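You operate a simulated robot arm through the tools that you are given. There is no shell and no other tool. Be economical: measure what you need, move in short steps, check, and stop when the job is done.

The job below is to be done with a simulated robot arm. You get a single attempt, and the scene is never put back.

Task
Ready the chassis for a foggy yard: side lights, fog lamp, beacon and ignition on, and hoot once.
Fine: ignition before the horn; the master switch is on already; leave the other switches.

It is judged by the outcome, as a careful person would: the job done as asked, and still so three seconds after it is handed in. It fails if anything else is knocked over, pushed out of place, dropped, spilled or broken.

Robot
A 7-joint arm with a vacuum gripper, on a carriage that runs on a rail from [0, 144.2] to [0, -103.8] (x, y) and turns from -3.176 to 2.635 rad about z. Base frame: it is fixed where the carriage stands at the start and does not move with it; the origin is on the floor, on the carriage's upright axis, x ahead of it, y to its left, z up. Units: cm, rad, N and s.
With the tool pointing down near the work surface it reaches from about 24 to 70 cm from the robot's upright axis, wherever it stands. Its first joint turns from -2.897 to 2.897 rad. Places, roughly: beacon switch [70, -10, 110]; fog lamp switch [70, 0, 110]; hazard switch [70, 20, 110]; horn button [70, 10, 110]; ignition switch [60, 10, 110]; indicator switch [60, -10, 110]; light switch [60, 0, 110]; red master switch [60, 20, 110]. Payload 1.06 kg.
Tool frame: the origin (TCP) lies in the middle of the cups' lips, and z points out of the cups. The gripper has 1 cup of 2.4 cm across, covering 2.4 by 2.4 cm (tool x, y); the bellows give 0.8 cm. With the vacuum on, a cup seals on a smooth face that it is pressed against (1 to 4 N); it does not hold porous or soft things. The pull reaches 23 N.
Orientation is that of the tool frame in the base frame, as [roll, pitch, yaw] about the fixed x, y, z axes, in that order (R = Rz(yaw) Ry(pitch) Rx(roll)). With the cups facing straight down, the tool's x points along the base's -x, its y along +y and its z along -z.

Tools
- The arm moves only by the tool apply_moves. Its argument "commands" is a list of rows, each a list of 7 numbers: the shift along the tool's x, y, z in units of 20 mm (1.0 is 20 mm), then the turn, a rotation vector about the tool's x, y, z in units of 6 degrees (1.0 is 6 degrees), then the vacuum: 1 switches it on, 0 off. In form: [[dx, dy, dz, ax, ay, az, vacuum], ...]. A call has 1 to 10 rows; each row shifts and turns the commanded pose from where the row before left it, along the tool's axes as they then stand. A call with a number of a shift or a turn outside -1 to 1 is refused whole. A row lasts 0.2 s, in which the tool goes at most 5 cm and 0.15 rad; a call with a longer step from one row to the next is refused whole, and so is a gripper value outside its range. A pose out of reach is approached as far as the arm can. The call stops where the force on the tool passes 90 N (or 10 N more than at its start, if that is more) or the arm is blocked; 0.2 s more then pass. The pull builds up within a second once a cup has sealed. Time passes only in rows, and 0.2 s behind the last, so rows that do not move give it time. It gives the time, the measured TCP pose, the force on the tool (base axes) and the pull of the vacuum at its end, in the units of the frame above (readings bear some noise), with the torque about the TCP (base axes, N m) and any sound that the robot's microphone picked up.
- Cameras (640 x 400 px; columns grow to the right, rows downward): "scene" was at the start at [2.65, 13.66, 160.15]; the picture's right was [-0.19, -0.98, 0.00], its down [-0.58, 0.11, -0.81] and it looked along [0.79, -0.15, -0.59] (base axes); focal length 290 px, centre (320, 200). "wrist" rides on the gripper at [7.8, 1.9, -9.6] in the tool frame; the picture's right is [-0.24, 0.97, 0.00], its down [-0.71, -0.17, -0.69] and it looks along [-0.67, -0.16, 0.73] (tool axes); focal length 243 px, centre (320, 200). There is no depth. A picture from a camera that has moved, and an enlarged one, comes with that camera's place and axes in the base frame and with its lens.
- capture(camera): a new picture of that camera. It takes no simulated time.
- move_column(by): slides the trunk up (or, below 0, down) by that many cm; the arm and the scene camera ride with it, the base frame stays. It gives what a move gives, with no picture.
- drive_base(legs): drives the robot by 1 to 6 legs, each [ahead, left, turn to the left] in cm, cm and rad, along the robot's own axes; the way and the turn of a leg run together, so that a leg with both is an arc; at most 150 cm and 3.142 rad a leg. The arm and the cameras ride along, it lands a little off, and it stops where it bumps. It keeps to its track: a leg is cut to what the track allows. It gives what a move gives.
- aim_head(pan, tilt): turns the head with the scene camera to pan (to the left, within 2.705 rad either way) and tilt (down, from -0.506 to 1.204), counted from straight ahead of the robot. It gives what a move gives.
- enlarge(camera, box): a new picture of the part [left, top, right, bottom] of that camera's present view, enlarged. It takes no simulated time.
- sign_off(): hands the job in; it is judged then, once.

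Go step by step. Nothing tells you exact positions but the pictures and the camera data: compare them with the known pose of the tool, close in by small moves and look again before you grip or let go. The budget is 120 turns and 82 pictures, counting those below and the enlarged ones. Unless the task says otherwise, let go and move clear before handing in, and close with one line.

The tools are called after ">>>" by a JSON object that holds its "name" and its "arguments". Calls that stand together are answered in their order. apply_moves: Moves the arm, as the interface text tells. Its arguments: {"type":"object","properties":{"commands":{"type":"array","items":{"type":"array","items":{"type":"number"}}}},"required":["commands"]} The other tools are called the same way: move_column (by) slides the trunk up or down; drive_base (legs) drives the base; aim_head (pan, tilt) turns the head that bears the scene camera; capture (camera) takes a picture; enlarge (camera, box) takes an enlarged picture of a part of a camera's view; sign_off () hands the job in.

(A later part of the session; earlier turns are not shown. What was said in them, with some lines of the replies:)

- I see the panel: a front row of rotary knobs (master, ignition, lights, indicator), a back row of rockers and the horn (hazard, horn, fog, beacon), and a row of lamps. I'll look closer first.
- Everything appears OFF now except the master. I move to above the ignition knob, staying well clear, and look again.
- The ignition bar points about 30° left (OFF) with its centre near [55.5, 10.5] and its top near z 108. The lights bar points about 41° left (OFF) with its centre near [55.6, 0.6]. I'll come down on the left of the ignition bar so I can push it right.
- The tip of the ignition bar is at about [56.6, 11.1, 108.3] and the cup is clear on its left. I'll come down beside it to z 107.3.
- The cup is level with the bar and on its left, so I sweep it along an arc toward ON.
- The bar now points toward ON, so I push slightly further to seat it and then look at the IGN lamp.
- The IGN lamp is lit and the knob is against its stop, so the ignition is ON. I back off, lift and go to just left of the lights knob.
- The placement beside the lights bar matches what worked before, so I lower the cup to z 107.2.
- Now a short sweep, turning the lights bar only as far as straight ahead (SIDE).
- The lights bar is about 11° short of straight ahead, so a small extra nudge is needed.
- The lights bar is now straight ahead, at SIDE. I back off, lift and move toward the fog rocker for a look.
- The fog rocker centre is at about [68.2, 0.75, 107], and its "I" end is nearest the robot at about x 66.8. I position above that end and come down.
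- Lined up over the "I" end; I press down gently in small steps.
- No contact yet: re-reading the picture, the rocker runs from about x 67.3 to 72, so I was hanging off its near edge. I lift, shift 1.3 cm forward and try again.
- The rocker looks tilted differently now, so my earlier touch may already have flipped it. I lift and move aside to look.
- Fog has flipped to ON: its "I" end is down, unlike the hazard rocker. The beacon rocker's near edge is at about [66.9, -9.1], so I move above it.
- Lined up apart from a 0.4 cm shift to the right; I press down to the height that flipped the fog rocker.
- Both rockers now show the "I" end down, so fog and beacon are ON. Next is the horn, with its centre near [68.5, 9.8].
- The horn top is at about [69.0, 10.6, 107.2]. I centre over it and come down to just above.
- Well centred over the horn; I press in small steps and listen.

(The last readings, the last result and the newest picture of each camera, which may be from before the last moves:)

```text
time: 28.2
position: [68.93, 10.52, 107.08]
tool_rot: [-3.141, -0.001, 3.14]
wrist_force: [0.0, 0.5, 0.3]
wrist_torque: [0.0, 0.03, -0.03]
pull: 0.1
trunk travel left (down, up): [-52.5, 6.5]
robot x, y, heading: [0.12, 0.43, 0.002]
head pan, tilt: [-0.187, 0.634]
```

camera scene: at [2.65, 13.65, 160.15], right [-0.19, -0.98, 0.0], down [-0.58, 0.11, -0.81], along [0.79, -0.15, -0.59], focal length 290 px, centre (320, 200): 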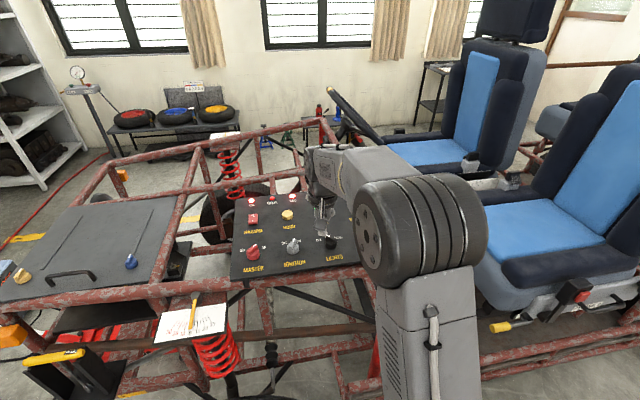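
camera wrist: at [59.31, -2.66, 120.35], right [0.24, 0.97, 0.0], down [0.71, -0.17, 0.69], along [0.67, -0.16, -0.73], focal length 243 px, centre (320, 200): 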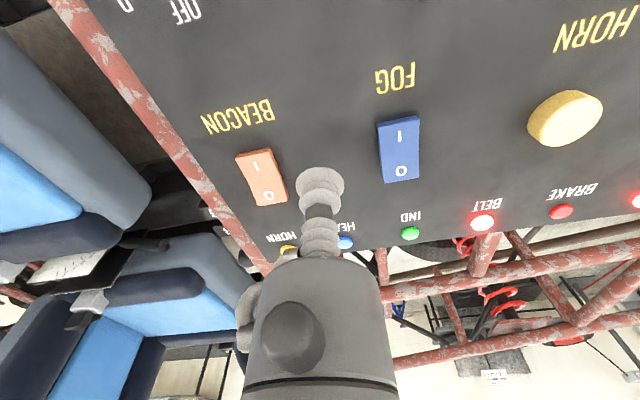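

>>> {"name": "apply_moves", "arguments": {"commands": [[0, 0, 0.15, 0, 0, 0, 0], [0, 0, 0.15, 0, 0, 0, 0], [0, 0, 0, 0, 0, 0, 0]]}}

```text
time: 29.0
position: [68.91, 10.62, 106.33]
tool_rot: [3.141, 0.0, -3.141]
wrist_force: [0.7, 0.2, 0.7]
wrist_torque: [-0.04, -0.04, 0.04]
pull: 0.0
trunk travel left (down, up): [-52.5, 6.5]
robot x, y, heading: [0.06, -0.21, 0.001]
head pan, tilt: [-0.187, 0.634]
```

No clear force yet; one more look before I press further.

>>> {"name": "enlarge", "arguments": {"camera": "scene", "box": [257, 190, 321, 230]}}

>>> {"name": "apply_moves", "arguments": {"commands": [[0, 0, 0.1, 0, 0, 0, 0], [0, 0, 0.1, 0, 0, 0, 0], [0, 0, 0, 0, 0, 0, 0]]}}

```text
10.00 times, centred on (289, 210) of scene
camera zoom: at [2.64, 13.65, 160.15], right [-0.19, -0.98, 0.0], down [-0.58, 0.11, -0.81], along [0.79, -0.15, -0.59], focal length 2903 px, centre (630, 100)
```

zoom: 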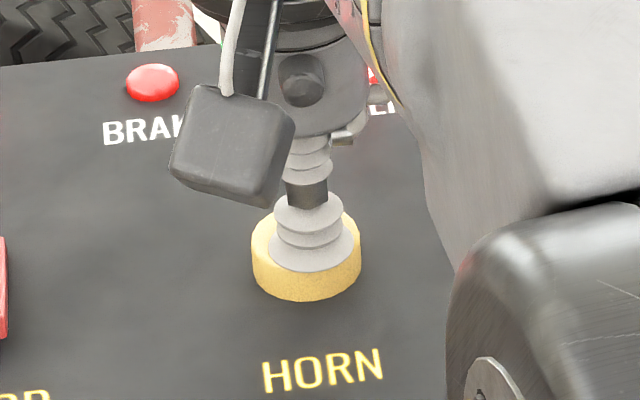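

```text
time: 29.8
position: [68.91, 10.48, 106.11]
tool_rot: [3.141, 0.001, 3.14]
wrist_force: [-0.1, 0.1, 1.9]
wrist_torque: [0.02, -0.08, 0.02]
pull: 0.1
trunk travel left (down, up): [-52.5, 6.5]
robot x, y, heading: [0.06, 0.06, -0.001]
head pan, tilt: [-0.187, 0.634]
heard: click
```

I heard a click; I check the HORN lamp to see whether it is sounding.

>>> {"name": "capture", "arguments": {"camera": "scene"}}

>>> {"name": "enlarge", "arguments": {"camera": "scene", "box": [257, 180, 361, 245]}}

```text
38 pictures are left
camera scene: at [2.63, 13.65, 160.16], right [-0.19, -0.98, 0.0], down [-0.58, 0.11, -0.81], along [0.79, -0.15, -0.59], focal length 290 px, centre (320, 200)
```

scene: 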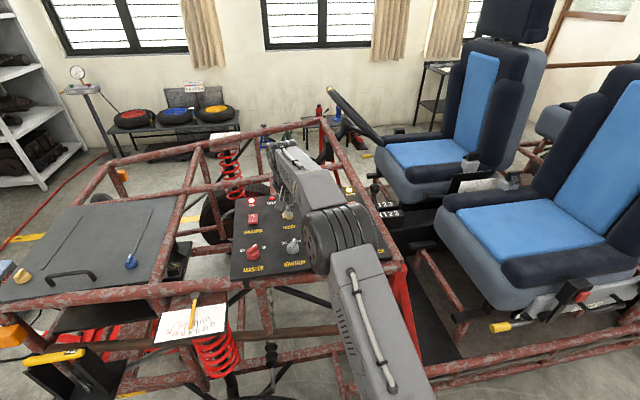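

```text
6.15 times, centred on (309, 212) of scene
camera zoom: at [2.63, 13.65, 160.16], right [-0.19, -0.98, 0.0], down [-0.58, 0.11, -0.81], along [0.79, -0.15, -0.59], focal length 1787 px, centre (388, 123)
```

zoom: 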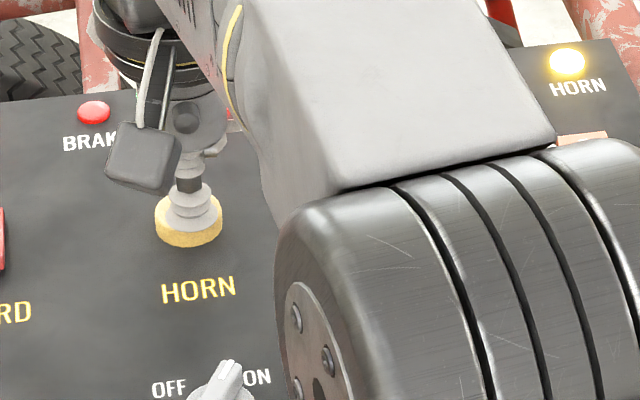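

The HORN lamp is lit, so the horn is sounding. I release it straight up in one clean motion and retreat.

>>> {"name": "apply_moves", "arguments": {"commands": [[0, 0, -0.9, 0, 0, 0, 0], [0, 0, -0.9, 0, 0, 0, 0], [0, 0, -0.9, 0, 0, 0, 0], [0.5, 0, -0.9, 0, 0, 0, 0], [0.9, 0, -0.9, 0, 0, 0, 0], [0.9, 0, -0.9, 0, 0, 0, 0], [0.9, 0, -0.9, 0, 0, 0, 0], [0.9, 0, -0.9, 0, 0, 0, 0], [0.9, 0, -0.9, 0, 0, 0, 0], [0, 0, 0, 0, 0, 0, 0]]}}

>>> {"name": "apply_moves", "arguments": {"commands": [[0.9, -0.9, -0.2, 0, 0, 0, 0], [0.9, -0.9, -0.2, 0, 0, 0, 0], [0.9, -0.9, -0.2, 0, 0, 0, 0], [0.9, -0.9, -0.2, 0, 0, 0, 0], [0.9, -0.9, -0.2, 0, 0, 0, 0], [0.9, -0.9, -0.2, 0, 0, 0, 0], [0.9, -0.9, -0.2, 0, 0, 0, 0], [0, -0.9, 0, 0, 0, 0, 0], [0, -0.9, 0, 0, 0, 0, 0], [0, 0, 0, 0, 0, 0, 0]]}}

>>> {"name": "enlarge", "arguments": {"camera": "scene", "box": [225, 170, 401, 280]}}

>>> {"name": "capture", "arguments": {"camera": "wrist"}}

```text
time: 32.0
position: [58.89, 10.42, 122.12]
tool_rot: [3.141, -0.001, 3.141]
wrist_force: [-0.3, -0.4, 0.8]
wrist_torque: [-0.01, -0.03, 0.03]
pull: 0.1
trunk travel left (down, up): [-52.5, 6.5]
robot x, y, heading: [0.02, -0.03, -0.002]
head pan, tilt: [-0.187, 0.634]
```

```text
time: 34.2
position: [46.34, -5.76, 124.96]
tool_rot: [-3.141, 0.0, -3.141]
wrist_force: [0.1, 0.3, 0.5]
wrist_torque: [0.0, -0.01, 0.0]
pull: 0.0
trunk travel left (down, up): [-52.5, 6.5]
robot x, y, heading: [-0.11, 0.35, -0.001]
head pan, tilt: [-0.187, 0.634]
```

```text
3.64 times, centred on (313, 225) of scene
camera zoom: at [2.64, 13.65, 160.15], right [-0.19, -0.98, 0.0], down [-0.58, 0.11, -0.81], along [0.79, -0.15, -0.59], focal length 1056 px, centre (346, 109)
```

zoom: 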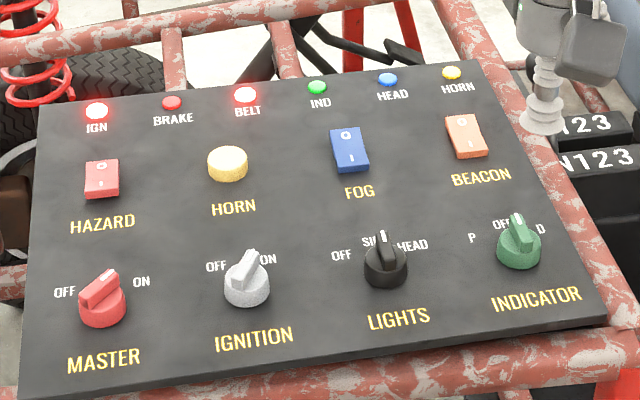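

```text
35 pictures are left
camera wrist: at [38.41, -3.98, 134.56], right [0.24, 0.97, 0.0], down [0.71, -0.17, 0.69], along [0.67, -0.16, -0.73], focal length 243 px, centre (320, 200)
```

wrist: 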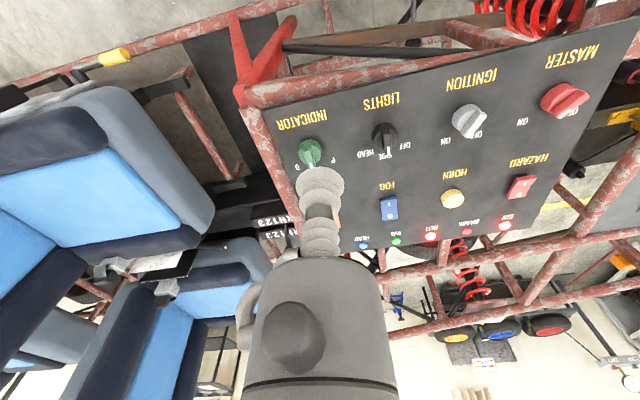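

The ignition is ON, the lights are at SIDE, and fog and beacon are ON. The horn was pressed once and its lamp is out again; master, hazard and indicator are unchanged and the arm is clear.

>>> {"name": "sign_off", "arguments": {}}

```text
The job is handed in.
```

The chassis is ready for the foggy yard: ignition, side lights, fog lamp and beacon are on, and the horn was sounded once, after the ignition.
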